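You operate a simulated robot arm through the tools that you are given. There is no shell and no other tool. Be economical: measure what you need, move in short steps, check, and stop when the job is done.

Carry out the task below with a simulated two-armed robot. There is one attempt and no reset: what you move stays moved.

JOB
Unlock the grey transit case and lay its cast on the tray.
Fine: hold the case with your other hand at each latch; don't chip the cast; shut the lid again.

The check looks at the end state, three seconds after you hand in, the way a careful person would. Anything else that was tipped, shoved, dropped, spilled or broken makes it a failure. A push-on lid holds only when it is set on centred and level and pressed home; a screw cap is set on level and turned clockwise until tight.

ROBOT AND FRAMES
Two 7-joint arms with fingered hands on one trunk, on a base that drives. Base frame: it is fixed to the floor where the robot stands at the start and does not move with it; the origin is under the middle of the robot, x ahead of it, y to its left, z up. Readings come in m, rad, newtons and seconds.
The left shoulder is at the start at [0.07, 0.169, 1.318], the right one opposite. Places, roughly: inside of the green tray at the packing bench [0.5, -0.5, 0.9]; lid of the grey transit case [0.5, -0.1, 1]; orange latch of the grey transit case [0.5, -0.1, 1]; white latch of the grey transit case [0.5, -0.2, 1]. Payload 3.4 kg a hand.
The tool frame of a hand sits at the grasp point between the pads (the TCP): z along the fingers, y along the line on which they close. The tips reach 0.023 m beyond it. Largest opening 0.116 m; the body of the gripper starts 0.065 m behind the TCP. The gripper is a hand of 4 fingers: y runs from the thumb to the fingers, the wrist lies at [0, 0, -0.211] in the tool frame, and closing takes about 1.5 s.
Orientation is told as [roll, pitch, yaw] about the base's x, y, z axes, in that order, counted from this pose: with the fingers straight down and closing along the base's y, the tool's x points along the base's -x, its y along +y and its z along -z.

CONTROLS
- The arms move only by the tool nudge_tool. It takes "left_increments", "right_increments" or both (then of equal length, played together; a hand with none holds still); each is one flat list of numbers, 7 for each row, row after row: the turn, a rotation vector about the tool's x, y, z in rad, then the shift along the tool's x, y, z in m, then the finger opening in m, from 0 to 0.116. In form: [ax, ay, az, x, y, z, claw, ax, ay, az, x, y, z, claw, ...]. A call has 1 to 12 rows; each row is the pose to reach, as a shift and turn from the pose commanded when the call began, along the tool's axes at that moment. A row lasts 0.2 s, in which the tool goes at most 0.05 m and 0.15 rad; a call with a longer step from one row to the next is refused whole, and so is a gripper value outside its range. Where a pose cannot be reached the arm comes as near as it can. A force on the tool above 40 N (or 10 N above the force at the start of the call, whichever is more), or a blocked arm, ends the call early, and 0.2 s more pass. Each finger travels about 0.153 m/s and halts on what it meets, pressing with about 33 N; the grip force reading is that of the motor and also rises with nothing between the fingers. The clock runs only during rows and for 0.2 s after the last one: add rows that repeat a pose to give the fingers time. The reply holds the time, the measured pose of the TCP, the force on the tool along the base axes, the opening and the grip force, in the units named above and with some noise, with the torque about the TCP (base axes, N m) and any sound that the robot's microphone picked up.
- Cameras (640 x 400 px; columns grow to the right, rows downward): "scene" is now at [0.1366, -0.0281, 1.5432]; the picture's right is [-0.30, -0.95, 0.00], its down [-0.65, 0.20, -0.74] and it looks along [0.70, -0.22, -0.68] (base axes); focal length 232 px, centre (320, 200). "left" rides on the left gripper at [-0.069, 0, -0.09] in its tool frame; the picture's right is [-0.01, -1.00, 0.00], its down [0.79, -0.01, -0.61] and it looks along [0.61, 0.00, 0.79] (tool axes); focal length 251 px, centre (320, 200). "right" rides on the right gripper at [0.069, 0.001, -0.09] in its tool frame; the picture's right is [-0.01, 1.00, 0.00], its down [-0.80, -0.01, -0.61] and it looks along [-0.61, -0.01, 0.80] (tool axes); focal length 251 px, centre (320, 200). There is no depth. A picture from a camera that has moved, and an enlarged one, comes with that camera's place and axes in the base frame and with its lens. The place of the scene camera against the robot may be out by one fixed shift of up to 0.012 m in any direction.
- capture(camera): a new picture of that camera. The clock stands still meanwhile.
- slide_trunk(by): slides the trunk up (or, below 0, down) by that many m; the arms and the scene camera ride with it, the base frame stays. It gives what a move gives, with no picture.
- drive_base(legs): drives the robot by 1 to 6 legs, each [ahead, left, turn to the left] in m, m and rad, along the robot's own axes; the way and the turn of a leg run together, so that a leg with both is an arc; at most 1.5 m and 3.142 rad a leg. The arms and the cameras ride along, it lands a little off, and it stops where it bumps. It gives what a move gives.
- hand_shape(shape, hand): the hand has 4 fingers and takes this shape, open, in about a second: jaw (thumb against the fingers, like two jaws); tri (thumb and two fingers); tip (a fingertip pinch); poke (one finger out to press); point (the index stretched); flat (the hand flat); cup (the hand cupped); fist (a fist). The gripper value then closes the fingers along that shape, each until it touches; the sizes above hold for jaw. It gives what a move gives, with no picture.
- aim_head(pan, tilt): turns the head with the scene camera to pan (to the left, within 1.501 rad either way) and tilt (down, from -0.506 to 1.204), counted from straight ahead of the robot. It gives what a move gives.
- enlarge(camera, box): a new picture of the part [left, top, right, bottom] of that camera's present view, enlarged. The clock stands still meanwhile.
- close_job(): hands the job in; it is judged then, once.

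Work in short steps. Places have to be worked out from the pictures, the camera data and where the tool is seen: move nearer, look again, correct. Check each grasp and each placing, and mend what went wrong. You have 120 turns and 92 pictures in all, those below and enlarged ones among them. Open the grippers and draw the arms clear of the work before you hand the job in, unless the task says otherwise; then end with one line.

The tools are called after "Request:" by a JSON object that holds its "op" and its "data". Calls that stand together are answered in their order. nudge_tool: Moves the arms, as the interface text tells. Its arguments: {"type":"object","properties":{"left_increments":{"type":"array"},"right_increments":{"type":"array"}},"required":[]} The other tools are called the same way: slide_trunk (by) slides the trunk up or down; hand_shape (shape, hand) gives the hand a shape; drive_base (legs) drives the base; aim_head (pan, tilt) turns the head that bears the scene camera; capture (camera) takes a picture; enlarge (camera, box) takes an enlarged picture of a part of a camera's view; close_job () hands the job in.

At the start:

```text
time_s: 0.0
left_tool_pos: [0.5556, 0.107, 1.3499]
left_ee_rot: [-0.003, 0.001, 0.0]
left_force: [0.7, -0.4, 0.0]
left_torque: [-0.01, 0.01, 0.05]
left_gripper_width: 0.1158
left_gripper_force: 0.2
left_shape: jaw
right_tool_pos: [0.4593, -0.3434, 1.3151]
right_ee_rot: [0.0, -0.002, -0.002]
right_force: [-0.1, -0.4, -0.4]
right_torque: [0.02, -0.02, 0.04]
right_gripper_width: 0.116
right_gripper_force: 0.0
right_shape: jaw
trunk travel left (down, up): [-0.825, 0.115]
robot x, y, heading: [0.001, -0.0012, 0.0]
head pan, tilt: [-0.305, 0.744]
```

scene: 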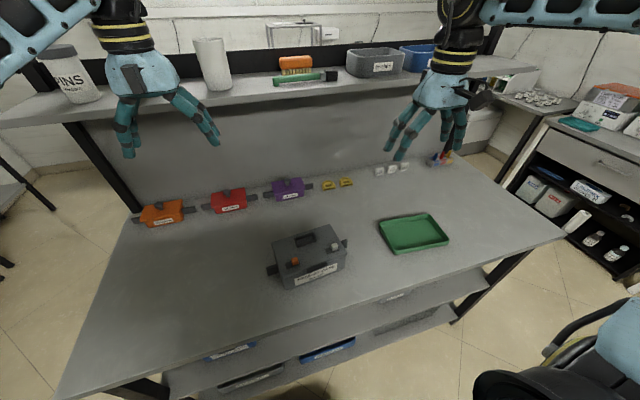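
right: 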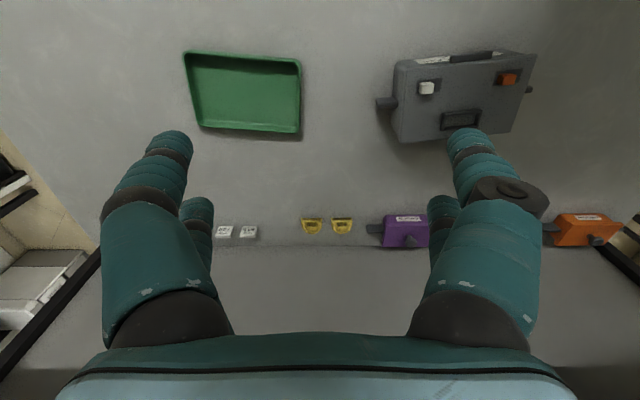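
left: 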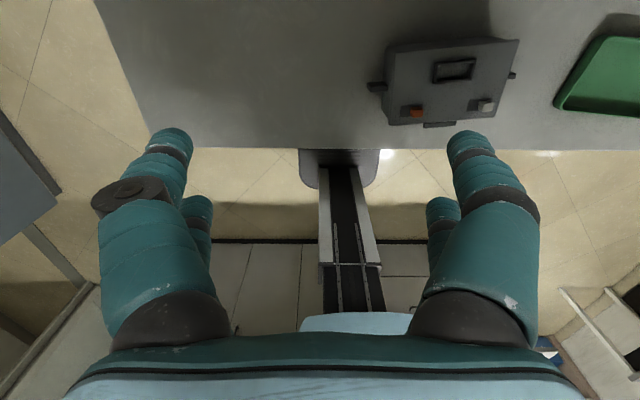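

The case sits in front centre with an orange latch, a white latch, a handle and a label. I take an enlarged look at it and at the tray.

Request:
{"op": "enlarge", "data": {"camera": "scene", "box": [250, 210, 370, 300]}}

Request:
{"op": "enlarge", "data": {"camera": "right", "box": [360, 30, 560, 160]}}

Request:
{"op": "enlarge", "data": {"camera": "left", "box": [350, 20, 550, 150]}}

```text
4.44 times, centred on (310, 255) of scene
camera zoom: at [0.1366, -0.0281, 1.5432], right [-0.3, -0.95, 0.0], down [-0.65, 0.2, -0.74], along [0.7, -0.22, -0.68], focal length 1030 px, centre (364, -44)
```

zoom: 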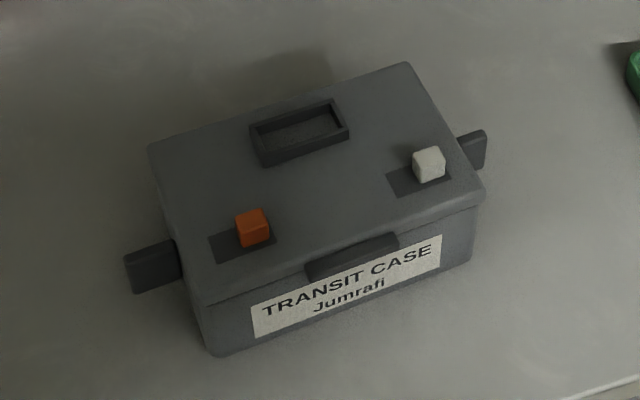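

```text
3.08 times, centred on (460, 95) of right
camera zoom: at [0.3918, -0.3432, 1.404], right [0.01, 1.0, 0.0], down [0.79, -0.01, 0.61], along [0.61, -0.01, -0.79], focal length 774 px, centre (-111, 523)
```

zoom: 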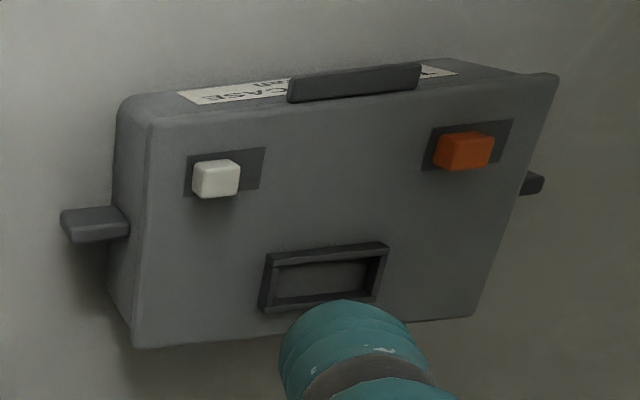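

```text
3.08 times, centred on (450, 85) of left
camera zoom: at [0.625, 0.1081, 1.4401], right [0.01, -1.0, 0.0], down [-0.79, -0.01, 0.61], along [-0.61, -0.01, -0.79], focal length 774 px, centre (-80, 554)
```

zoom: 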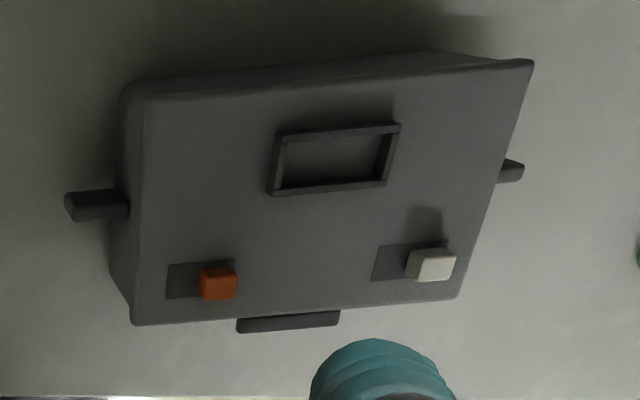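

Triangulating the two wrist pictures: orange latch ≈ [0.480,-0.065,0.996], white ≈ [0.492,-0.183,0.996], right tab ≈ [0.528,-0.231,0.96], left tab ≈ [0.509,0.0,0.96], case yaw ≈ +0.1. Both buttons sit at the -y end of their slots, so they seem to slide to +y. I bring the right hand above the right tab with its yaw matched, and test reach.

Request:
{"op": "nudge_tool", "data": {"right_increments": [0, 0, -0.02, -0.014, 0.022, 0.03, 0.116, 0, 0, -0.04, -0.028, 0.045, 0.06, 0.116, 0, 0, -0.06, -0.042, 0.067, 0.09, 0.116, 0, 0, -0.08, -0.055, 0.09, 0.12, 0.116, 0, 0, -0.1, -0.069, 0.112, 0.15, 0.116, 0, 0, -0.1, -0.069, 0.112, 0.18, 0.116, 0, 0, -0.1, -0.069, 0.112, 0.18, 0.116]}}

```text
time_s: 1.6
left_tool_pos: [0.5541, 0.1059, 1.3511]
left_ee_rot: [-0.001, -0.001, 0.0]
left_force: [-0.1, 0.2, -0.4]
left_torque: [0.02, 0.02, 0.0]
left_gripper_width: 0.116
left_gripper_force: 0.0
left_shape: jaw
right_tool_pos: [0.5297, -0.2304, 1.1374]
right_ee_rot: [-0.001, 0.0, 0.096]
right_force: [0.2, -0.6, -0.9]
right_torque: [-0.01, -0.02, -0.01]
right_gripper_width: 0.116
right_gripper_force: 0.0
right_shape: jaw
trunk travel left (down, up): [-0.825, 0.115]
robot x, y, heading: [-0.0018, -0.0016, 0.002]
head pan, tilt: [-0.305, 0.744]
```

Reach is fine here. To grip the tab across its width I turn the right hand by +90° so it closes along the case's depth, with its camera looking at the case.

Request:
{"op": "nudge_tool", "data": {"right_increments": [0, 0, -0.147, 0, 0, 0, 0.116, 0, 0, -0.294, 0, 0, 0, 0.116, 0, 0, -0.441, 0, 0, 0, 0.116, 0, 0, -0.588, 0, 0, 0, 0.116, 0, 0, -0.735, 0, 0, 0, 0.116, 0, 0, -0.882, 0, 0, 0, 0.116, 0, 0, -1.029, 0, 0, 0, 0.116, 0, 0, -1.176, 0, 0, 0, 0.116, 0, 0, -1.323, 0, 0, 0, 0.116, 0, 0, -1.47, 0, 0, 0, 0.116, 0, 0, -1.57, 0, 0, 0, 0.116, 0, 0, -1.57, 0, 0, 0, 0.116]}}

Request:
{"op": "capture", "data": {"camera": "right"}}

Request:
{"op": "capture", "data": {"camera": "scene"}}

```text
time_s: 4.2
left_tool_pos: [0.5557, 0.1072, 1.3499]
left_ee_rot: [-0.001, -0.002, 0.001]
left_force: [-0.4, -0.1, 0.9]
left_torque: [-0.01, 0.0, 0.01]
left_gripper_width: 0.1159
left_gripper_force: 0.0
left_shape: jaw
right_tool_pos: [0.5283, -0.2318, 1.1358]
right_ee_rot: [-0.002, 0.0, 1.67]
right_force: [-0.3, 0.3, -0.2]
right_torque: [0.0, 0.0, -0.01]
right_gripper_width: 0.1158
right_gripper_force: 0.0
right_shape: jaw
trunk travel left (down, up): [-0.825, 0.115]
robot x, y, heading: [0.0016, 0.0014, -0.0]
head pan, tilt: [-0.305, 0.744]
```

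```text
85 pictures are left
camera right: at [0.5355, -0.3005, 1.2242], right [-1.0, -0.09, 0.0], down [-0.07, 0.79, 0.61], along [-0.05, 0.6, -0.8], focal length 251 px, centre (320, 200)
```

right: 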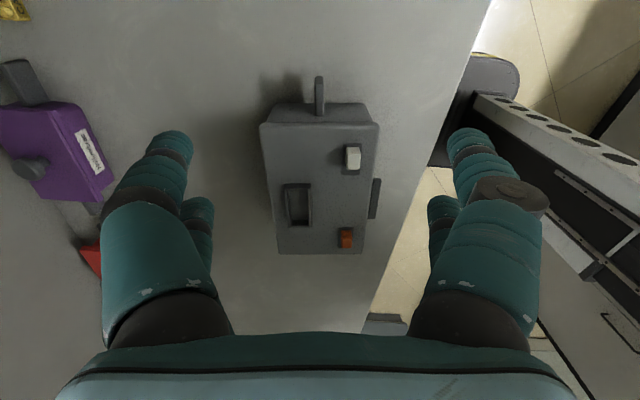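

```text
84 pictures are left
camera scene: at [0.1366, -0.0281, 1.5432], right [-0.3, -0.95, 0.0], down [-0.65, 0.2, -0.74], along [0.7, -0.22, -0.68], focal length 232 px, centre (320, 200)
```

scene: 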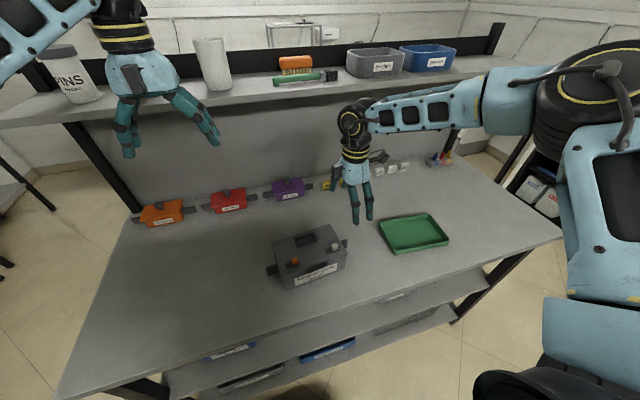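

The tab is a thin upright plate just under the hand. I enlarge it and the two latches before going down.

Request:
{"op": "enlarge", "data": {"camera": "right", "box": [240, 60, 400, 160]}}

Request:
{"op": "enlarge", "data": {"camera": "right", "box": [240, 160, 400, 260]}}

```text
4.00 times, centred on (320, 110) of right
camera zoom: at [0.5355, -0.3005, 1.2242], right [-1.0, -0.09, 0.0], down [-0.07, 0.79, 0.61], along [-0.05, 0.6, -0.8], focal length 1006 px, centre (320, 560)
```

zoom: 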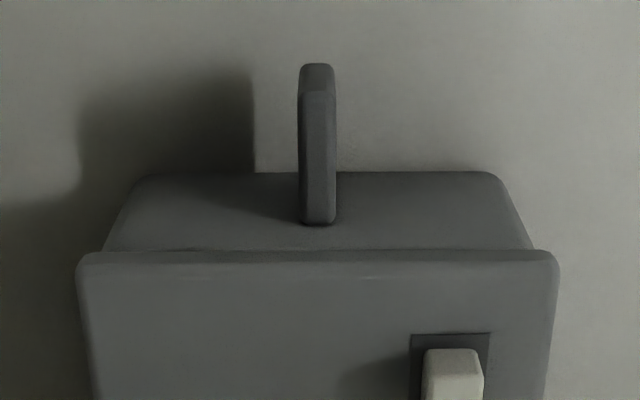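

```text
4.00 times, centred on (320, 210) of right
camera zoom: at [0.5355, -0.3005, 1.2242], right [-1.0, -0.09, 0.0], down [-0.07, 0.79, 0.61], along [-0.05, 0.6, -0.8], focal length 1006 px, centre (320, 160)
```

zoom: 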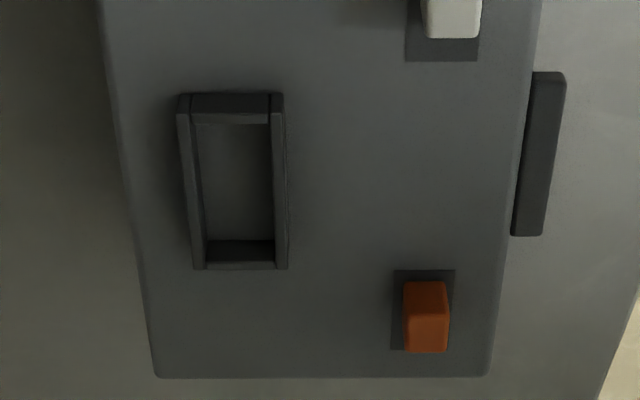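

The jaw's fingers look broad next to a tab that stands out only ~3 cm. I try the fingertip pinch for the right hand and look at its shape.

Request:
{"op": "hand_shape", "data": {"shape": "tip", "hand": "right"}}

Request:
{"op": "capture", "data": {"camera": "right"}}

Request:
{"op": "enlarge", "data": {"camera": "scene", "box": [270, 130, 430, 230]}}

```text
time_s: 5.1
left_tool_pos: [0.5562, 0.1072, 1.3502]
left_ee_rot: [-0.003, -0.001, -0.001]
left_force: [-0.5, 0.8, -1.5]
left_torque: [0.01, 0.03, 0.03]
left_gripper_width: 0.1156
left_gripper_force: 0.0
left_shape: jaw
right_tool_pos: [0.5289, -0.2321, 1.1353]
right_ee_rot: [-0.001, -0.001, 1.669]
right_force: [0.0, -1.0, -0.5]
right_torque: [-0.01, 0.02, 0.01]
right_gripper_width: 0.1161
right_gripper_force: 0.1
right_shape: tip
trunk travel left (down, up): [-0.825, 0.115]
robot x, y, heading: [0.0005, -0.0051, -0.002]
head pan, tilt: [-0.305, 0.744]
```

```text
81 pictures are left
camera right: at [0.5354, -0.3005, 1.2242], right [-1.0, -0.09, 0.0], down [-0.07, 0.79, 0.61], along [-0.05, 0.6, -0.8], focal length 251 px, centre (320, 200)
```

right: 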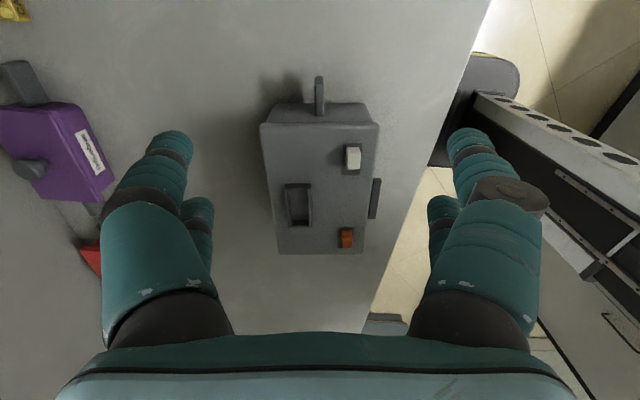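

```text
4.00 times, centred on (350, 180) of scene
camera zoom: at [0.1367, -0.0281, 1.5432], right [-0.3, -0.95, 0.0], down [-0.65, 0.2, -0.74], along [0.7, -0.22, -0.68], focal length 927 px, centre (200, 280)
```

zoom: 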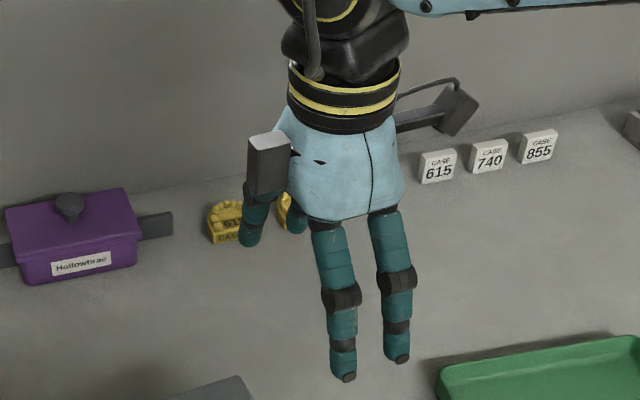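

The tip shape opens the same; fingers are pairs at about ±1.7 cm in tool x. I go back to jaw, shift 1.6 cm outward so only the inner pair takes the tab, and descend to z≈0.945.

Request:
{"op": "hand_shape", "data": {"shape": "jaw", "hand": "right"}}

Request:
{"op": "nudge_tool", "data": {"right_increments": [0, 0, 0, 0.016, 0, 0.04, 0.116, 0, 0, 0, 0.016, 0, 0.08, 0.116, 0, 0, 0, 0.016, 0, 0.12, 0.116, 0, 0, 0, 0.016, 0, 0.15, 0.116, 0, 0, 0, 0.016, 0, 0.15, 0.116]}}

Request:
{"op": "capture", "data": {"camera": "right"}}

Request:
{"op": "enlarge", "data": {"camera": "scene", "box": [250, 180, 410, 300]}}

```text
time_s: 6.0
left_tool_pos: [0.5559, 0.1079, 1.3494]
left_ee_rot: [-0.003, 0.001, 0.0]
left_force: [0.3, 0.0, 0.7]
left_torque: [0.02, 0.01, 0.04]
left_gripper_width: 0.1158
left_gripper_force: 0.0
left_shape: jaw
right_tool_pos: [0.5297, -0.2324, 1.1348]
right_ee_rot: [-0.003, 0.0, 1.668]
right_force: [0.6, 0.2, 0.2]
right_torque: [-0.03, 0.0, -0.01]
right_gripper_width: 0.1161
right_gripper_force: 0.0
right_shape: jaw
trunk travel left (down, up): [-0.825, 0.115]
robot x, y, heading: [0.0001, -0.0012, -0.0]
head pan, tilt: [-0.305, 0.744]
```

```text
time_s: 7.2
left_tool_pos: [0.5569, 0.1073, 1.3493]
left_ee_rot: [-0.002, 0.002, 0.0]
left_force: [0.5, -1.0, -0.6]
left_torque: [-0.01, 0.02, 0.01]
left_gripper_width: 0.1155
left_gripper_force: 0.1
left_shape: jaw
right_tool_pos: [0.5153, -0.2565, 0.9993]
right_ee_rot: [-0.002, 0.0, 1.668]
right_force: [0.7, 0.0, 0.1]
right_torque: [0.01, 0.0, 0.0]
right_gripper_width: 0.1158
right_gripper_force: 0.1
right_shape: jaw
right hand out of reach, approached as far as the arm can: row 3, 4, 5
trunk travel left (down, up): [-0.825, 0.115]
robot x, y, heading: [-0.002, 0.0001, 0.0]
head pan, tilt: [-0.305, 0.744]
```

```text
79 pictures are left
camera right: at [0.5208, -0.3257, 1.0888], right [-1.0, -0.09, 0.0], down [-0.07, 0.79, 0.61], along [-0.05, 0.6, -0.79], focal length 251 px, centre (320, 200)
```

right: 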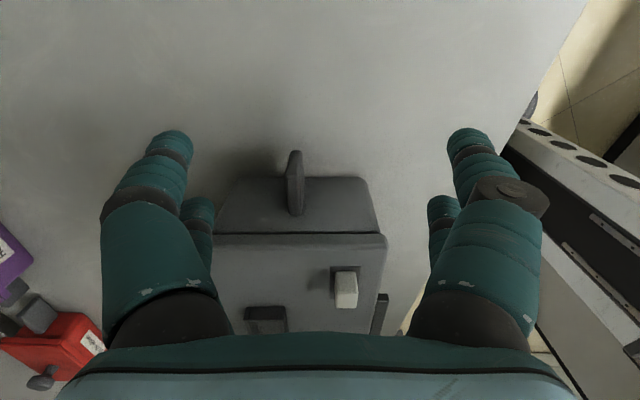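

```text
3.33 times, centred on (330, 240) of scene
camera zoom: at [0.1369, -0.028, 1.5432], right [-0.3, -0.95, 0.0], down [-0.65, 0.2, -0.74], along [0.7, -0.22, -0.68], focal length 773 px, centre (287, 67)
```

zoom: 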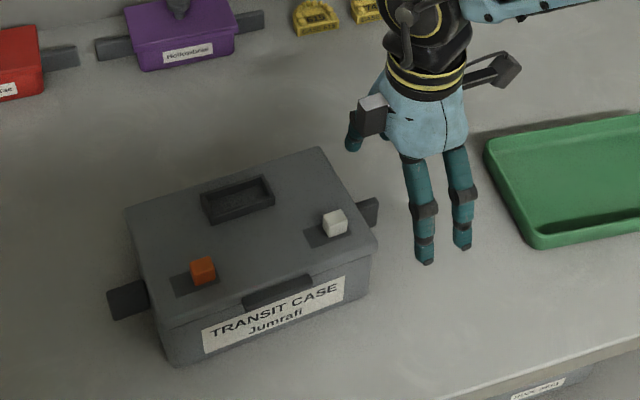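

The right arm runs out of reach at z 1.0, so the robot must stand nearer. I raise and pull back both hands, then drive 0.10 m ahead.

Request:
{"op": "nudge_tool", "data": {"right_increments": [0, 0, 0, 0.016, 0, 0.1, 0.116, 0, 0, 0, 0.01, 0.03, 0.05, 0.116, 0, 0, 0, 0.01, 0.06, 0.01, 0.116, 0, 0, 0, 0.01, 0.06, -0.02, 0.116], "left_increments": [0, 0, 0, 0.03, 0, 0, 0.116, 0, 0, 0, 0.06, 0, 0, 0.116, 0, 0, 0, 0.09, 0, 0, 0.116, 0, 0, 0, 0.11, 0, 0, 0.116]}}

Request:
{"op": "aim_head", "data": {"pan": 0, "tilt": 1.2}}

Request:
{"op": "capture", "data": {"camera": "scene"}}

```text
refused: row 1 steps farther than a row can; nothing moved
```

```text
time_s: 8.1
left_tool_pos: [0.5551, 0.1067, 1.35]
left_ee_rot: [-0.002, 0.0, -0.001]
left_force: [0.0, 0.0, 0.5]
left_torque: [-0.04, 0.03, -0.01]
left_gripper_width: 0.1163
left_gripper_force: 0.0
left_shape: jaw
right_tool_pos: [0.5148, -0.2569, 1.0006]
right_ee_rot: [-0.002, 0.0, 1.668]
right_force: [0.1, -0.1, 0.5]
right_torque: [-0.03, 0.0, 0.01]
right_gripper_width: 0.1159
right_gripper_force: 0.1
right_shape: jaw
trunk travel left (down, up): [-0.825, 0.115]
robot x, y, heading: [-0.0022, -0.0018, 0.003]
head pan, tilt: [0.0, 1.201]
```

```text
77 pictures are left
camera scene: at [0.1132, -0.0032, 1.511], right [0.0, -1.0, 0.0], down [-0.93, 0.0, -0.36], along [0.36, 0.0, -0.93], focal length 232 px, centre (320, 200)
```

scene: 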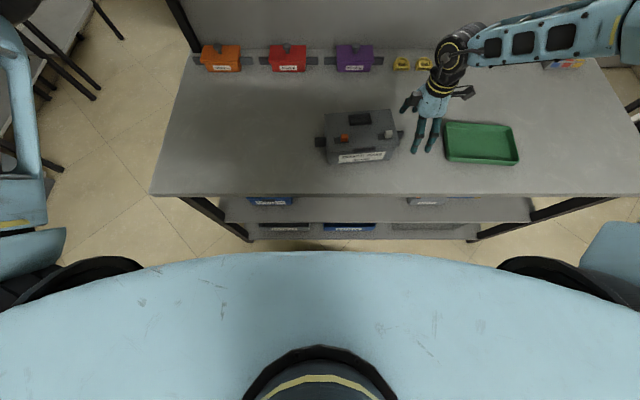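

Nothing but open floor lies between the robot and the bench edge (x≈0.37). I redo the lift in smaller steps.

Request:
{"op": "nudge_tool", "data": {"right_increments": [0, 0, 0, 0, 0.0, -0.04, 0.116, 0, 0, 0, 0, 0.02, -0.08, 0.116, 0, 0, 0, 0, 0.04, -0.12, 0.116, 0, 0, 0, 0, 0.06, -0.14, 0.116], "left_increments": [0, 0, 0, 0.03, 0, 0, 0.116, 0, 0, 0, 0.06, 0, 0, 0.116, 0, 0, 0, 0.09, 0, 0, 0.116, 0, 0, 0, 0.11, 0, 0, 0.116]}}

Request:
{"op": "drive_base", "data": {"legs": [[0.1, 0, 0]]}}

```text
time_s: 9.1
left_tool_pos: [0.4427, 0.1081, 1.349]
left_ee_rot: [-0.002, -0.003, 0.0]
left_force: [-0.5, 0.3, 0.3]
left_torque: [-0.01, -0.01, 0.0]
left_gripper_width: 0.1162
left_gripper_force: 0.1
left_shape: jaw
right_tool_pos: [0.4525, -0.2624, 1.1382]
right_ee_rot: [-0.001, 0.001, 1.669]
right_force: [0.3, -0.3, -0.1]
right_torque: [0.0, -0.01, -0.02]
right_gripper_width: 0.116
right_gripper_force: 0.1
right_shape: jaw
trunk travel left (down, up): [-0.825, 0.115]
robot x, y, heading: [-0.0024, -0.0006, 0.0]
head pan, tilt: [0.0, 1.201]
```

```text
time_s: 10.2
left_tool_pos: [0.5411, 0.1092, 1.3506]
left_ee_rot: [-0.002, -0.004, 0.0]
left_force: [-0.1, 0.1, -0.4]
left_torque: [0.01, -0.05, 0.03]
left_gripper_width: 0.1159
left_gripper_force: 0.1
left_shape: jaw
right_tool_pos: [0.553, -0.2628, 1.1394]
right_ee_rot: [-0.006, 0.001, 1.669]
right_force: [-0.2, -0.4, 0.0]
right_torque: [0.01, 0.0, -0.02]
right_gripper_width: 0.116
right_gripper_force: 0.0
right_shape: jaw
trunk travel left (down, up): [-0.825, 0.115]
robot x, y, heading: [0.101, -0.0014, -0.001]
head pan, tilt: [0.0, 1.201]
```

Now at robot x=0.10. I move the right hand to [0.531,-0.250,1.01] and look at the tab again.

Request:
{"op": "nudge_tool", "data": {"right_increments": [0, 0, 0, -0.008, 0.01, 0.03, 0.116, 0, 0, 0, -0.015, 0.02, 0.07, 0.116, 0, 0, 0, -0.015, 0.02, 0.11, 0.116, 0, 0, 0, -0.015, 0.02, 0.13, 0.116, 0, 0, 0, -0.015, 0.02, 0.13, 0.116]}}

Request:
{"op": "enlarge", "data": {"camera": "right", "box": [200, 100, 440, 250]}}

Request:
{"op": "capture", "data": {"camera": "scene"}}

```text
time_s: 11.4
left_tool_pos: [0.5434, 0.109, 1.3496]
left_ee_rot: [-0.001, 0.0, -0.001]
left_force: [0.5, -0.4, -0.2]
left_torque: [0.02, -0.03, 0.01]
left_gripper_width: 0.1159
left_gripper_force: 0.0
left_shape: jaw
right_tool_pos: [0.5334, -0.2508, 1.0081]
right_ee_rot: [-0.001, -0.001, 1.67]
right_force: [0.0, -0.1, -0.7]
right_torque: [-0.03, 0.0, 0.01]
right_gripper_width: 0.1158
right_gripper_force: 0.1
right_shape: jaw
trunk travel left (down, up): [-0.825, 0.115]
robot x, y, heading: [0.0997, 0.0012, 0.005]
head pan, tilt: [0.0, 1.201]
```

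```text
2.67 times, centred on (320, 175) of right
camera zoom: at [0.539, -0.319, 1.0965], right [-1.0, -0.09, 0.0], down [-0.07, 0.79, 0.61], along [-0.05, 0.6, -0.8], focal length 670 px, centre (320, 267)
```

zoom: 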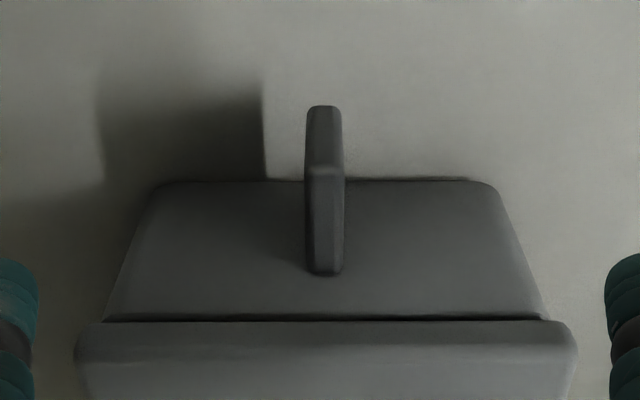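

```text
75 pictures are left
camera scene: at [0.2123, -0.0025, 1.5111], right [0.0, -1.0, 0.0], down [-0.93, 0.0, -0.36], along [0.36, 0.0, -0.93], focal length 232 px, centre (320, 200)
```

scene: 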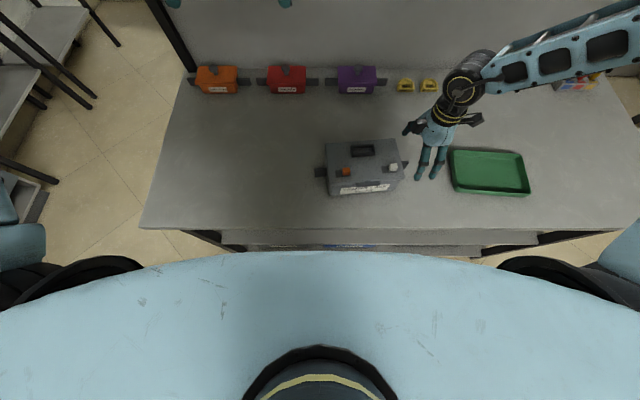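

The tab now measures y -0.215…-0.244, z 0.922…0.960, x≈0.5315, 1 cm thick. I go down to z 0.950 (stays clear of the table), then close gently.

Request:
{"op": "nudge_tool", "data": {"right_increments": [0, 0, 0, 0, 0.002, 0.03, 0.116, 0, 0, 0, 0, 0.002, 0.058, 0.116, 0, 0, 0, 0, 0.002, 0.058, 0.116]}}

Request:
{"op": "capture", "data": {"camera": "right"}}

```text
time_s: 12.2
left_tool_pos: [0.5453, 0.1079, 1.3497]
left_ee_rot: [-0.001, -0.002, -0.001]
left_force: [0.3, -0.1, -0.5]
left_torque: [0.0, -0.05, 0.01]
left_gripper_width: 0.1159
left_gripper_force: 0.0
left_shape: jaw
right_tool_pos: [0.5309, -0.2498, 0.9488]
right_ee_rot: [-0.002, 0.0, 1.668]
right_force: [0.5, 0.4, 0.7]
right_torque: [-0.03, -0.01, 0.0]
right_gripper_width: 0.116
right_gripper_force: 0.0
right_shape: jaw
trunk travel left (down, up): [-0.825, 0.115]
robot x, y, heading: [0.1001, 0.0004, -0.001]
head pan, tilt: [0.0, 1.201]
```

```text
74 pictures are left
camera right: at [0.5373, -0.319, 1.0382], right [-1.0, -0.09, 0.0], down [-0.07, 0.79, 0.61], along [-0.05, 0.6, -0.8], focal length 251 px, centre (320, 200)
```

right: 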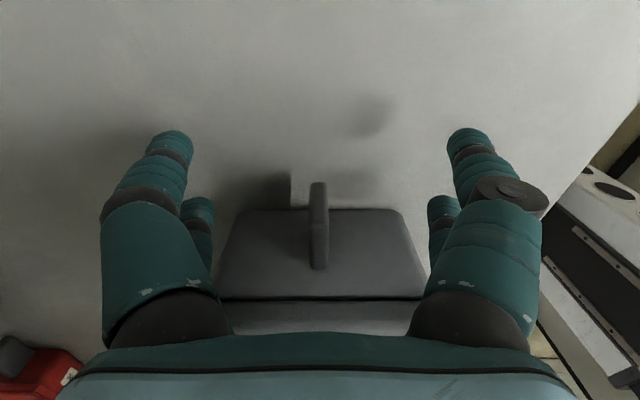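

The tab is between the finger pairs, nothing touching. I close.

Request:
{"op": "nudge_tool", "data": {"right_increments": [0, 0, 0, 0, 0, 0, 0.08, 0, 0, 0, 0, 0, 0, 0.05, 0, 0, 0, 0, 0, 0, 0.03, 0, 0, 0, 0, 0, 0, 0.015, 0, 0, 0, 0, 0, 0, 0.0, 0, 0, 0, 0, 0, 0, 0.0, 0, 0, 0, 0, 0, 0, 0.0, 0, 0, 0, 0, 0, 0, 0.0]}}

Request:
{"op": "capture", "data": {"camera": "right"}}

Request:
{"op": "enlarge", "data": {"camera": "scene", "box": [300, 100, 460, 220]}}

```text
time_s: 14.1
left_tool_pos: [0.5458, 0.1079, 1.35]
left_ee_rot: [-0.002, -0.001, 0.0]
left_force: [-0.5, 0.6, 0.3]
left_torque: [-0.02, -0.02, 0.0]
left_gripper_width: 0.116
left_gripper_force: 0.0
left_shape: jaw
right_tool_pos: [0.5307, -0.2497, 0.9487]
right_ee_rot: [-0.001, 0.0, 1.669]
right_force: [-0.5, 0.2, -2.3]
right_torque: [-0.04, -0.01, 0.0]
right_gripper_width: 0.0
right_gripper_force: 33.4
right_shape: jaw
trunk travel left (down, up): [-0.825, 0.115]
robot x, y, heading: [0.0992, 0.0009, -0.002]
head pan, tilt: [0.0, 1.201]
```

```text
73 pictures are left
camera right: at [0.5378, -0.3192, 1.0382], right [-1.0, -0.09, 0.0], down [-0.07, 0.79, 0.61], along [-0.05, 0.6, -0.79], focal length 251 px, centre (320, 200)
```

right: 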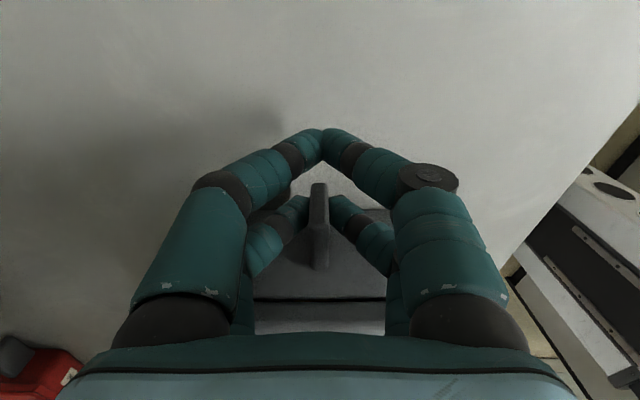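

```text
3.33 times, centred on (380, 160) of scene
camera zoom: at [0.2142, -0.003, 1.5109], right [0.0, -1.0, 0.0], down [-0.93, 0.0, -0.36], along [0.36, 0.0, -0.93], focal length 773 px, centre (120, 333)
```

zoom: 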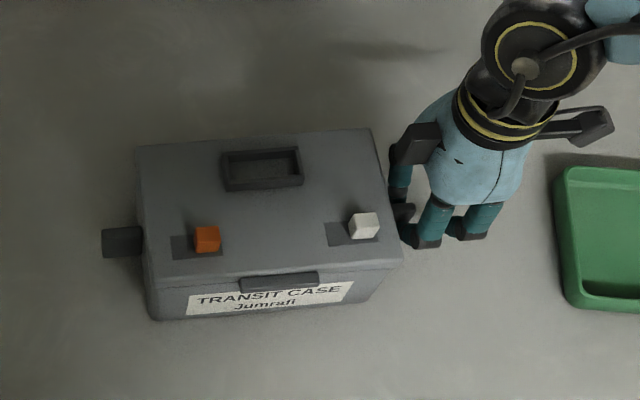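

The inner pair holds the tab (outer pair closed past it). The case hasn't moved. Now I bring the left hand above the orange latch and give it the poke shape to see where the finger is.

Request:
{"op": "hand_shape", "data": {"shape": "poke", "hand": "left"}}

Request:
{"op": "nudge_tool", "data": {"left_increments": [0, 0, -0.02, 0.012, -0.03, 0.035, 0.116, 0, 0, -0.04, 0.024, -0.06, 0.07, 0.116, 0, 0, -0.06, 0.036, -0.09, 0.105, 0.116, 0, 0, -0.08, 0.048, -0.12, 0.14, 0.116, 0, 0, -0.1, 0.06, -0.15, 0.175, 0.116, 0, 0, -0.1, 0.065, -0.18, 0.2, 0.116, 0, 0, -0.1, 0.065, -0.18, 0.2, 0.116]}}

Request:
{"op": "capture", "data": {"camera": "left"}}

Request:
{"op": "capture", "data": {"camera": "scene"}}

```text
time_s: 14.9
left_tool_pos: [0.5453, 0.1091, 1.3489]
left_ee_rot: [-0.002, 0.0, 0.0]
left_force: [0.3, -0.3, -0.2]
left_torque: [-0.02, 0.0, 0.03]
left_gripper_width: 0.0
left_gripper_force: 0.0
left_shape: poke
right_tool_pos: [0.5321, -0.2501, 0.9491]
right_ee_rot: [0.0, 0.0, 1.668]
right_force: [-0.6, 0.8, -2.2]
right_torque: [-0.04, -0.01, -0.03]
right_gripper_width: 0.0
right_gripper_force: 33.3
right_shape: jaw
trunk travel left (down, up): [-0.825, 0.115]
robot x, y, heading: [0.0995, 0.0011, 0.002]
head pan, tilt: [0.0, 1.201]
```

```text
time_s: 16.6
left_tool_pos: [0.4801, -0.0724, 1.1466]
left_ee_rot: [-0.003, 0.001, 0.097]
left_force: [-0.7, -0.1, -0.5]
left_torque: [-0.05, 0.0, 0.03]
left_gripper_width: 0.0
left_gripper_force: 0.0
left_shape: poke
right_tool_pos: [0.5323, -0.2506, 0.9487]
right_ee_rot: [0.001, 0.002, 1.669]
right_force: [0.1, -0.3, -2.4]
right_torque: [-0.06, 0.01, 0.01]
right_gripper_width: 0.0
right_gripper_force: 32.9
right_shape: jaw
trunk travel left (down, up): [-0.825, 0.115]
robot x, y, heading: [0.1045, 0.0002, 0.005]
head pan, tilt: [0.0, 1.201]
```

```text
71 pictures are left
camera left: at [0.5494, -0.0635, 1.2374], right [0.11, -0.99, 0.0], down [-0.79, -0.09, 0.61], along [-0.6, -0.07, -0.79], focal length 251 px, centre (320, 200)
```

left: 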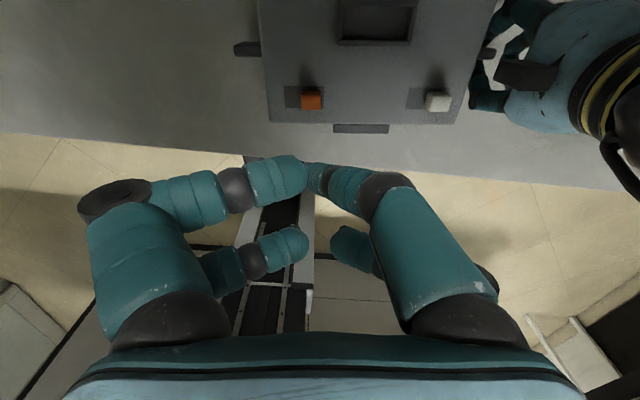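

```text
70 pictures are left
camera scene: at [0.2142, -0.0027, 1.5109], right [0.0, -1.0, 0.0], down [-0.93, 0.0, -0.36], along [0.36, 0.0, -0.93], focal length 232 px, centre (320, 200)
```

scene: 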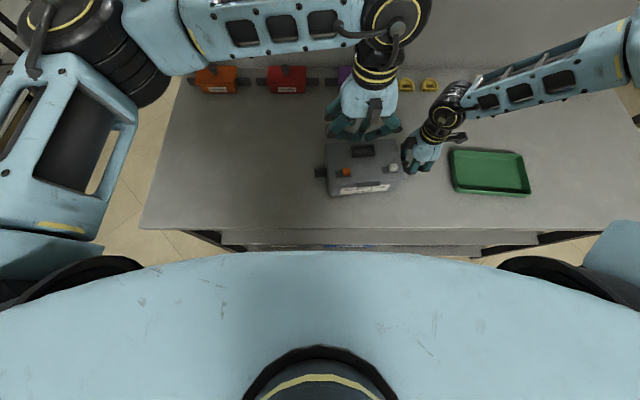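

I look closer at this hand shape to find the pressing finger.

Request:
{"op": "enlarge", "data": {"camera": "left", "box": [220, 60, 460, 260]}}

Request:
{"op": "enlarge", "data": {"camera": "scene", "box": [300, 60, 440, 210]}}

```text
2.00 times, centred on (340, 160) of left
camera zoom: at [0.5494, -0.0635, 1.2374], right [0.11, -0.99, 0.0], down [-0.79, -0.09, 0.61], along [-0.6, -0.07, -0.79], focal length 503 px, centre (280, 280)
```

zoom: 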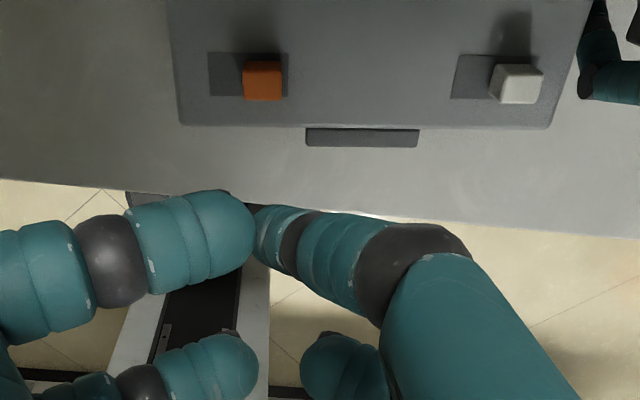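

```text
2.67 times, centred on (370, 135) of scene
camera zoom: at [0.2142, -0.0027, 1.5109], right [0.0, -1.0, 0.0], down [-0.93, 0.0, -0.36], along [0.36, 0.0, -0.93], focal length 618 px, centre (187, 373)
```

zoom: 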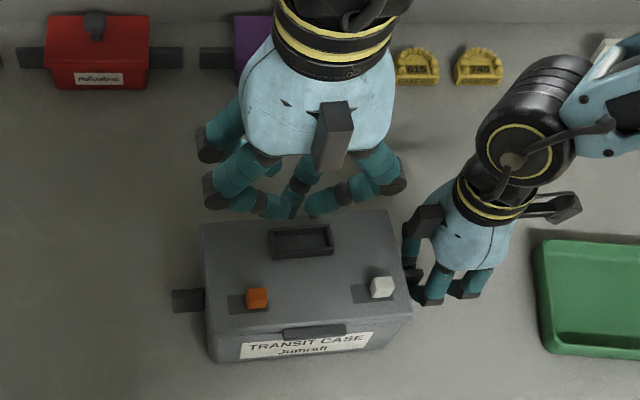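

The latches clearly rest at the -y end of their slots; orange top ≈ [0.480,-0.064,1.000]. Poke doesn't give a clean finger, so I use jaw with the far pair (tool x −0.017) straddling the button, and come down to 2 cm above.

Request:
{"op": "hand_shape", "data": {"shape": "jaw", "hand": "left"}}

Request:
{"op": "nudge_tool", "data": {"left_increments": [0, 0, 0, 0.016, 0.008, 0.03, 0.06, 0, 0, 0, 0.016, 0.008, 0.07, 0.06, 0, 0, 0, 0.016, 0.008, 0.105, 0.06, 0, 0, 0, 0.016, 0.008, 0.105, 0.06]}}

Request:
{"op": "capture", "data": {"camera": "left"}}

Request:
{"op": "enlarge", "data": {"camera": "scene", "box": [300, 90, 440, 210]}}

```text
time_s: 17.4
left_tool_pos: [0.4815, -0.0717, 1.1468]
left_ee_rot: [-0.002, 0.0, 0.099]
left_force: [0.7, 0.7, 0.0]
left_torque: [-0.02, -0.01, -0.01]
left_gripper_width: 0.1159
left_gripper_force: 0.0
left_shape: jaw
right_tool_pos: [0.5316, -0.2507, 0.9497]
right_ee_rot: [-0.001, -0.001, 1.668]
right_force: [0.1, 0.2, -2.2]
right_torque: [-0.05, 0.0, -0.01]
right_gripper_width: 0.0
right_gripper_force: 32.7
right_shape: jaw
trunk travel left (down, up): [-0.825, 0.115]
robot x, y, heading: [0.1017, 0.0011, -0.001]
head pan, tilt: [0.0, 1.201]
```

```text
time_s: 18.4
left_tool_pos: [0.4632, -0.0657, 1.043]
left_ee_rot: [-0.002, 0.0, 0.099]
left_force: [-0.9, 0.5, 0.1]
left_torque: [-0.02, 0.03, -0.02]
left_gripper_width: 0.0602
left_gripper_force: 0.2
left_shape: jaw
right_tool_pos: [0.532, -0.2499, 0.949]
right_ee_rot: [-0.002, -0.001, 1.668]
right_force: [0.6, 0.9, -2.7]
right_torque: [-0.06, -0.02, -0.03]
right_gripper_width: 0.0001
right_gripper_force: 33.0
right_shape: jaw
trunk travel left (down, up): [-0.825, 0.115]
robot x, y, heading: [0.1, -0.0002, -0.002]
head pan, tilt: [0.0, 1.201]
```

```text
67 pictures are left
camera left: at [0.5328, -0.0572, 1.1333], right [0.11, -0.99, 0.0], down [-0.79, -0.09, 0.61], along [-0.6, -0.07, -0.79], focal length 251 px, centre (320, 200)
```

left: 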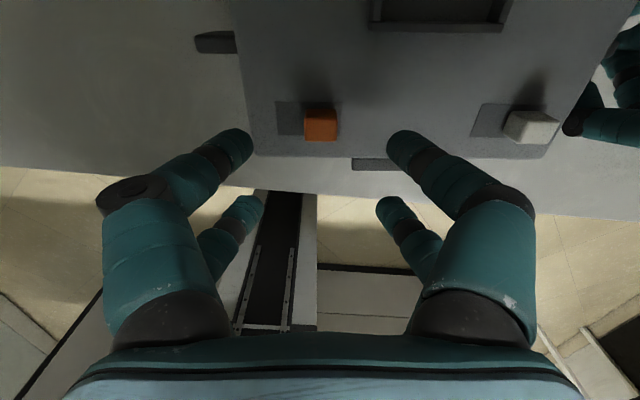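

```text
3.33 times, centred on (370, 150) of scene
camera zoom: at [0.2141, -0.0032, 1.5109], right [0.0, -1.0, 0.0], down [-0.93, 0.0, -0.36], along [0.36, 0.0, -0.93], focal length 773 px, centre (153, 367)
```

zoom: 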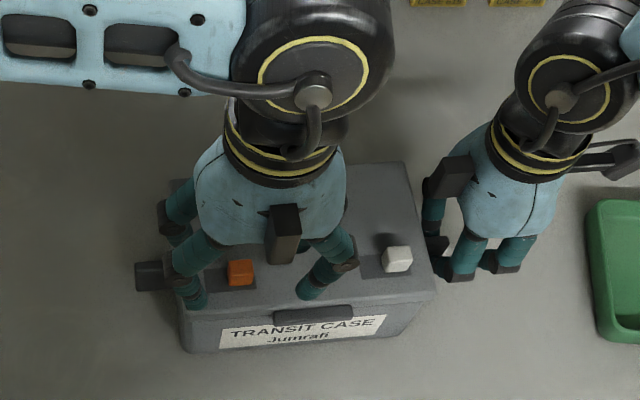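

The far pair straddles the orange button as planned. I lower 27 mm so the tips are just above the lid.

Request:
{"op": "nudge_tool", "data": {"left_increments": [0, 0, 0, 0, 0, 0.015, 0.06, 0, 0, 0, 0, 0, 0.027, 0.06, 0, 0, 0, 0, 0, 0.027, 0.06]}}

Request:
{"op": "capture", "data": {"camera": "left"}}

```text
time_s: 19.2
left_tool_pos: [0.4648, -0.0658, 1.0159]
left_ee_rot: [-0.002, 0.003, 0.1]
left_force: [-0.7, -0.2, -0.6]
left_torque: [0.04, -0.03, 0.02]
left_gripper_width: 0.0601
left_gripper_force: 0.1
left_shape: jaw
right_tool_pos: [0.5325, -0.2513, 0.9499]
right_ee_rot: [-0.001, 0.001, 1.669]
right_force: [1.0, -0.2, -1.8]
right_torque: [-0.04, 0.0, -0.01]
right_gripper_width: 0.0001
right_gripper_force: 33.1
right_shape: jaw
trunk travel left (down, up): [-0.825, 0.115]
robot x, y, heading: [0.1005, 0.0002, -0.002]
head pan, tilt: [0.0, 1.201]
```

```text
65 pictures are left
camera left: at [0.5338, -0.0574, 1.1067], right [0.11, -0.99, 0.0], down [-0.79, -0.09, 0.61], along [-0.6, -0.07, -0.79], focal length 251 px, centre (320, 200)
```

left: 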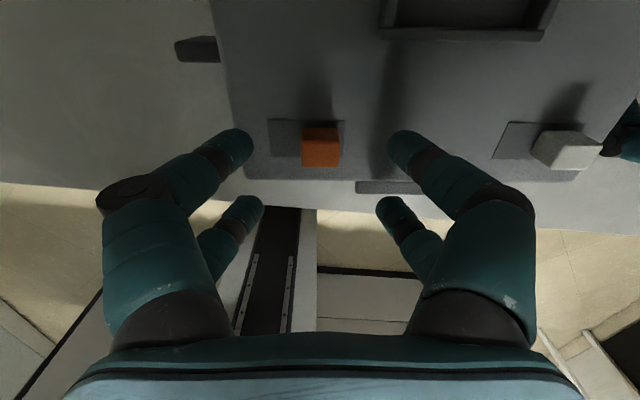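

Aligned. I close on the button.

Request:
{"op": "nudge_tool", "data": {"left_increments": [0, 0, 0, 0, 0, 0, 0.04, 0, 0, 0, 0, 0, 0, 0.025, 0, 0, 0, 0, 0, 0, 0.015, 0, 0, 0, 0, 0, 0, 0.01, 0, 0, 0, 0, 0, 0, 0.01]}}

Request:
{"op": "capture", "data": {"camera": "left"}}

```text
time_s: 20.4
left_tool_pos: [0.4641, -0.066, 1.0163]
left_ee_rot: [0.002, -0.001, 0.099]
left_force: [0.7, 0.5, -1.1]
left_torque: [-0.02, 0.01, 0.02]
left_gripper_width: 0.0044
left_gripper_force: 32.6
left_shape: jaw
right_tool_pos: [0.5307, -0.2502, 0.9499]
right_ee_rot: [-0.001, 0.0, 1.669]
right_force: [-0.1, 0.3, -1.6]
right_torque: [-0.08, -0.03, 0.0]
right_gripper_width: 0.0002
right_gripper_force: 32.4
right_shape: jaw
trunk travel left (down, up): [-0.825, 0.115]
robot x, y, heading: [0.1031, -0.0004, -0.002]
head pan, tilt: [0.0, 1.201]
```

```text
64 pictures are left
camera left: at [0.5339, -0.0574, 1.1068], right [0.11, -0.99, 0.0], down [-0.79, -0.09, 0.61], along [-0.6, -0.07, -0.79], focal length 251 px, centre (320, 200)
```

left: 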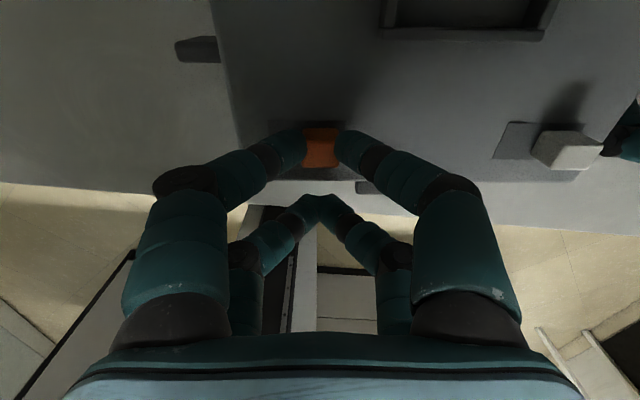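

The button is gripped cleanly. I slide it +y along the case axis in small steps, holding the case with the right hand.

Request:
{"op": "nudge_tool", "data": {"left_increments": [0, 0, 0, 0, 0.006, 0, 0.01, 0, 0, 0, 0, 0.012, 0, 0.01, 0, 0, 0, 0, 0.018, 0, 0.01, 0, 0, 0, 0, 0.018, 0, 0.01]}}

Request:
{"op": "capture", "data": {"camera": "left"}}

```text
time_s: 21.4
left_tool_pos: [0.4628, -0.0495, 1.0172]
left_ee_rot: [-0.004, 0.001, 0.101]
left_force: [2.9, -11.7, -1.5]
left_torque: [-0.22, -0.03, -0.24]
left_gripper_width: 0.0053
left_gripper_force: 33.2
left_shape: jaw
right_tool_pos: [0.5316, -0.2509, 0.9494]
right_ee_rot: [-0.001, -0.001, 1.67]
right_force: [-1.9, 10.3, 1.5]
right_torque: [0.15, 0.03, 0.02]
right_gripper_width: 0.0
right_gripper_force: 33.1
right_shape: jaw
trunk travel left (down, up): [-0.825, 0.115]
robot x, y, heading: [0.1011, 0.0073, -0.001]
head pan, tilt: [0.0, 1.201]
```

```text
63 pictures are left
camera left: at [0.5319, -0.04, 1.1077], right [0.11, -0.99, 0.0], down [-0.79, -0.09, 0.61], along [-0.6, -0.07, -0.79], focal length 251 px, centre (320, 200)
```

left: 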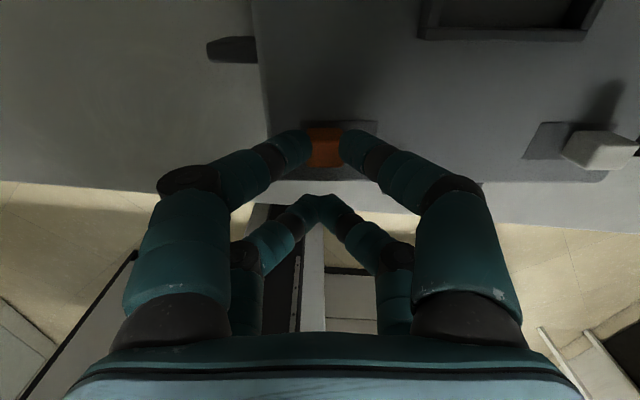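

The button has moved in its slot and the right hand takes the reaction (10 N). I push a few more mm to check that it is at its end.

Request:
{"op": "nudge_tool", "data": {"left_increments": [0, 0, 0, 0, 0.003, 0, 0.01, 0, 0, 0, 0, 0.003, 0, 0.01]}}

Request:
{"op": "enlarge", "data": {"camera": "left", "box": [240, 80, 400, 200]}}

```text
time_s: 22.1
left_tool_pos: [0.462, -0.0469, 1.0182]
left_ee_rot: [-0.002, 0.0, 0.098]
left_force: [5.0, -17.0, -1.7]
left_torque: [-0.47, -0.07, -0.32]
left_gripper_width: 0.006
left_gripper_force: 33.2
left_shape: jaw
right_tool_pos: [0.5312, -0.25, 0.9489]
right_ee_rot: [0.0, -0.002, 1.669]
right_force: [-3.6, 16.6, 2.9]
right_torque: [0.3, 0.08, 0.04]
right_gripper_width: 0.0
right_gripper_force: 33.2
right_shape: jaw
trunk travel left (down, up): [-0.825, 0.115]
robot x, y, heading: [0.1007, 0.0001, 0.004]
head pan, tilt: [0.0, 1.201]
```

```text
3.33 times, centred on (320, 140) of left
camera zoom: at [0.5314, -0.0372, 1.1078], right [0.11, -0.99, 0.0], down [-0.79, -0.08, 0.61], along [-0.6, -0.07, -0.79], focal length 838 px, centre (320, 400)
```

zoom: 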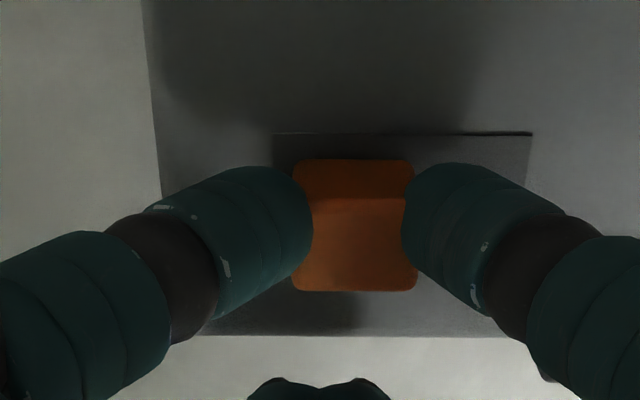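

Force rises, the button is at the slot's +y end. I relax, open the fingers and lift to see whether it stays.

Request:
{"op": "nudge_tool", "data": {"left_increments": [0, 0, 0, 0, -0.003, 0, 0.01, 0, 0, 0, 0, -0.003, 0, 0.03, 0, 0, 0, 0, -0.003, 0, 0.06, 0, 0, 0, 0, -0.003, 0, 0.06, 0, 0, 0, 0, -0.003, -0.03, 0.06, 0, 0, 0, 0, -0.003, -0.06, 0.06]}}

Request:
{"op": "enlarge", "data": {"camera": "left", "box": [200, 20, 520, 200]}}

```text
time_s: 23.4
left_tool_pos: [0.4636, -0.0497, 1.0782]
left_ee_rot: [-0.001, 0.002, 0.098]
left_force: [-0.3, -0.4, 0.4]
left_torque: [0.01, 0.01, -0.02]
left_gripper_width: 0.0595
left_gripper_force: 0.1
left_shape: jaw
right_tool_pos: [0.5318, -0.2506, 0.9498]
right_ee_rot: [-0.002, 0.0, 1.668]
right_force: [0.9, -1.3, -2.4]
right_torque: [-0.06, 0.02, 0.0]
right_gripper_width: 0.0
right_gripper_force: 33.3
right_shape: jaw
trunk travel left (down, up): [-0.825, 0.115]
robot x, y, heading: [0.1008, 0.0005, 0.002]
head pan, tilt: [0.0, 1.201]
```

```text
2.00 times, centred on (360, 110) of left
camera zoom: at [0.5323, -0.0402, 1.1671], right [0.11, -0.99, 0.0], down [-0.79, -0.09, 0.61], along [-0.6, -0.07, -0.79], focal length 503 px, centre (240, 380)
```

zoom: 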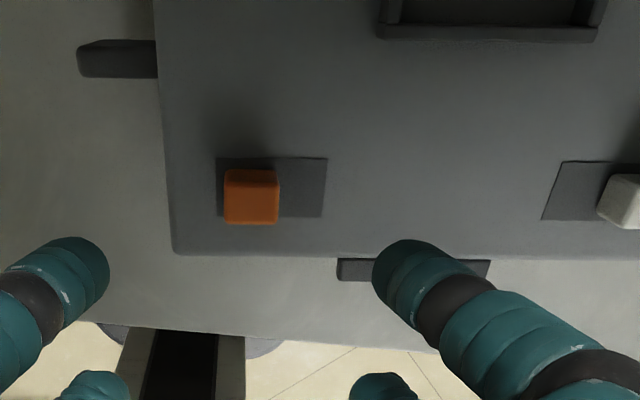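

Orange stays at the open end. Next the left hand will hold the left tab (≈[0.509,0.00,0.96]); I raise it, carry it out and turn it +90°.

Request:
{"op": "nudge_tool", "data": {"left_increments": [0, 0, -0.1, 0, 0.01, -0.03, 0.06, 0, 0, -0.245, -0.015, 0.03, -0.05, 0.06, 0, 0, -0.39, -0.03, 0.045, -0.05, 0.08, 0, 0, -0.535, -0.045, 0.06, -0.05, 0.1, 0, 0, -0.68, -0.052, 0.065, -0.05, 0.116, 0, 0, -0.825, -0.052, 0.065, -0.05, 0.116, 0, 0, -0.97, -0.052, 0.065, -0.05, 0.116, 0, 0, -1.115, -0.052, 0.065, -0.05, 0.116, 0, 0, -1.26, -0.052, 0.065, -0.05, 0.116, 0, 0, -1.405, -0.052, 0.065, -0.05, 0.116, 0, 0, -1.55, -0.052, 0.065, -0.05, 0.116, 0, 0, -1.57, -0.052, 0.065, -0.05, 0.116]}}

Request:
{"op": "capture", "data": {"camera": "left"}}

Request:
{"op": "capture", "data": {"camera": "scene"}}

```text
time_s: 26.1
left_tool_pos: [0.5072, 0.0232, 1.1272]
left_ee_rot: [-0.002, 0.001, 1.672]
left_force: [0.1, 0.4, -0.4]
left_torque: [0.0, 0.01, 0.03]
left_gripper_width: 0.1157
left_gripper_force: 0.0
left_shape: jaw
right_tool_pos: [0.5309, -0.2507, 0.9488]
right_ee_rot: [0.0, 0.0, 1.669]
right_force: [-0.4, 0.9, -2.1]
right_torque: [-0.01, -0.02, 0.0]
right_gripper_width: 0.0002
right_gripper_force: 32.8
right_shape: jaw
trunk travel left (down, up): [-0.825, 0.115]
robot x, y, heading: [0.101, 0.0002, -0.002]
head pan, tilt: [0.0, 1.201]
```

```text
60 pictures are left
camera left: at [0.5009, 0.0914, 1.2171], right [0.99, 0.11, 0.0], down [0.09, -0.79, 0.61], along [0.07, -0.6, -0.79], focal length 251 px, centre (320, 200)
```

left: 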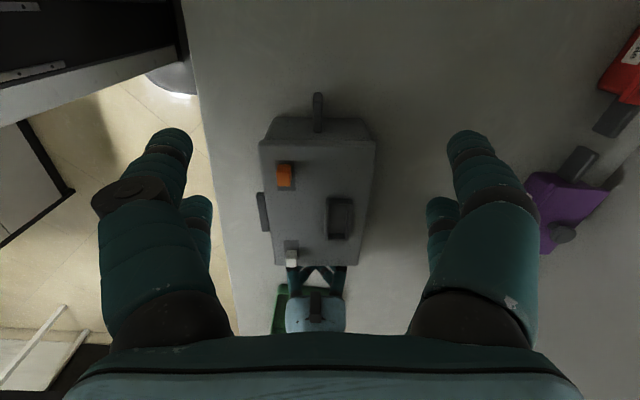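

```text
59 pictures are left
camera scene: at [0.2143, -0.003, 1.5109], right [0.0, -1.0, 0.0], down [-0.93, 0.0, -0.36], along [0.36, 0.0, -0.93], focal length 232 px, centre (320, 200)
```

scene: 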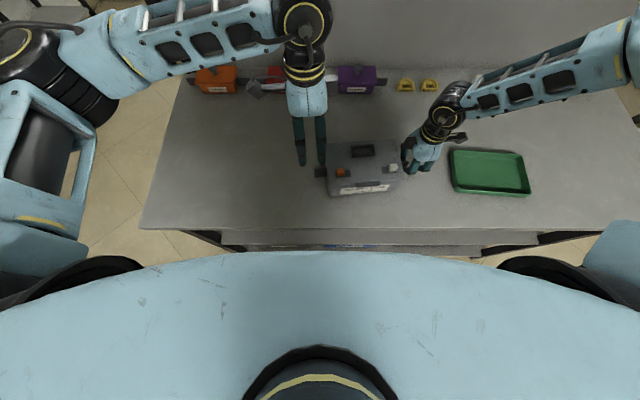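

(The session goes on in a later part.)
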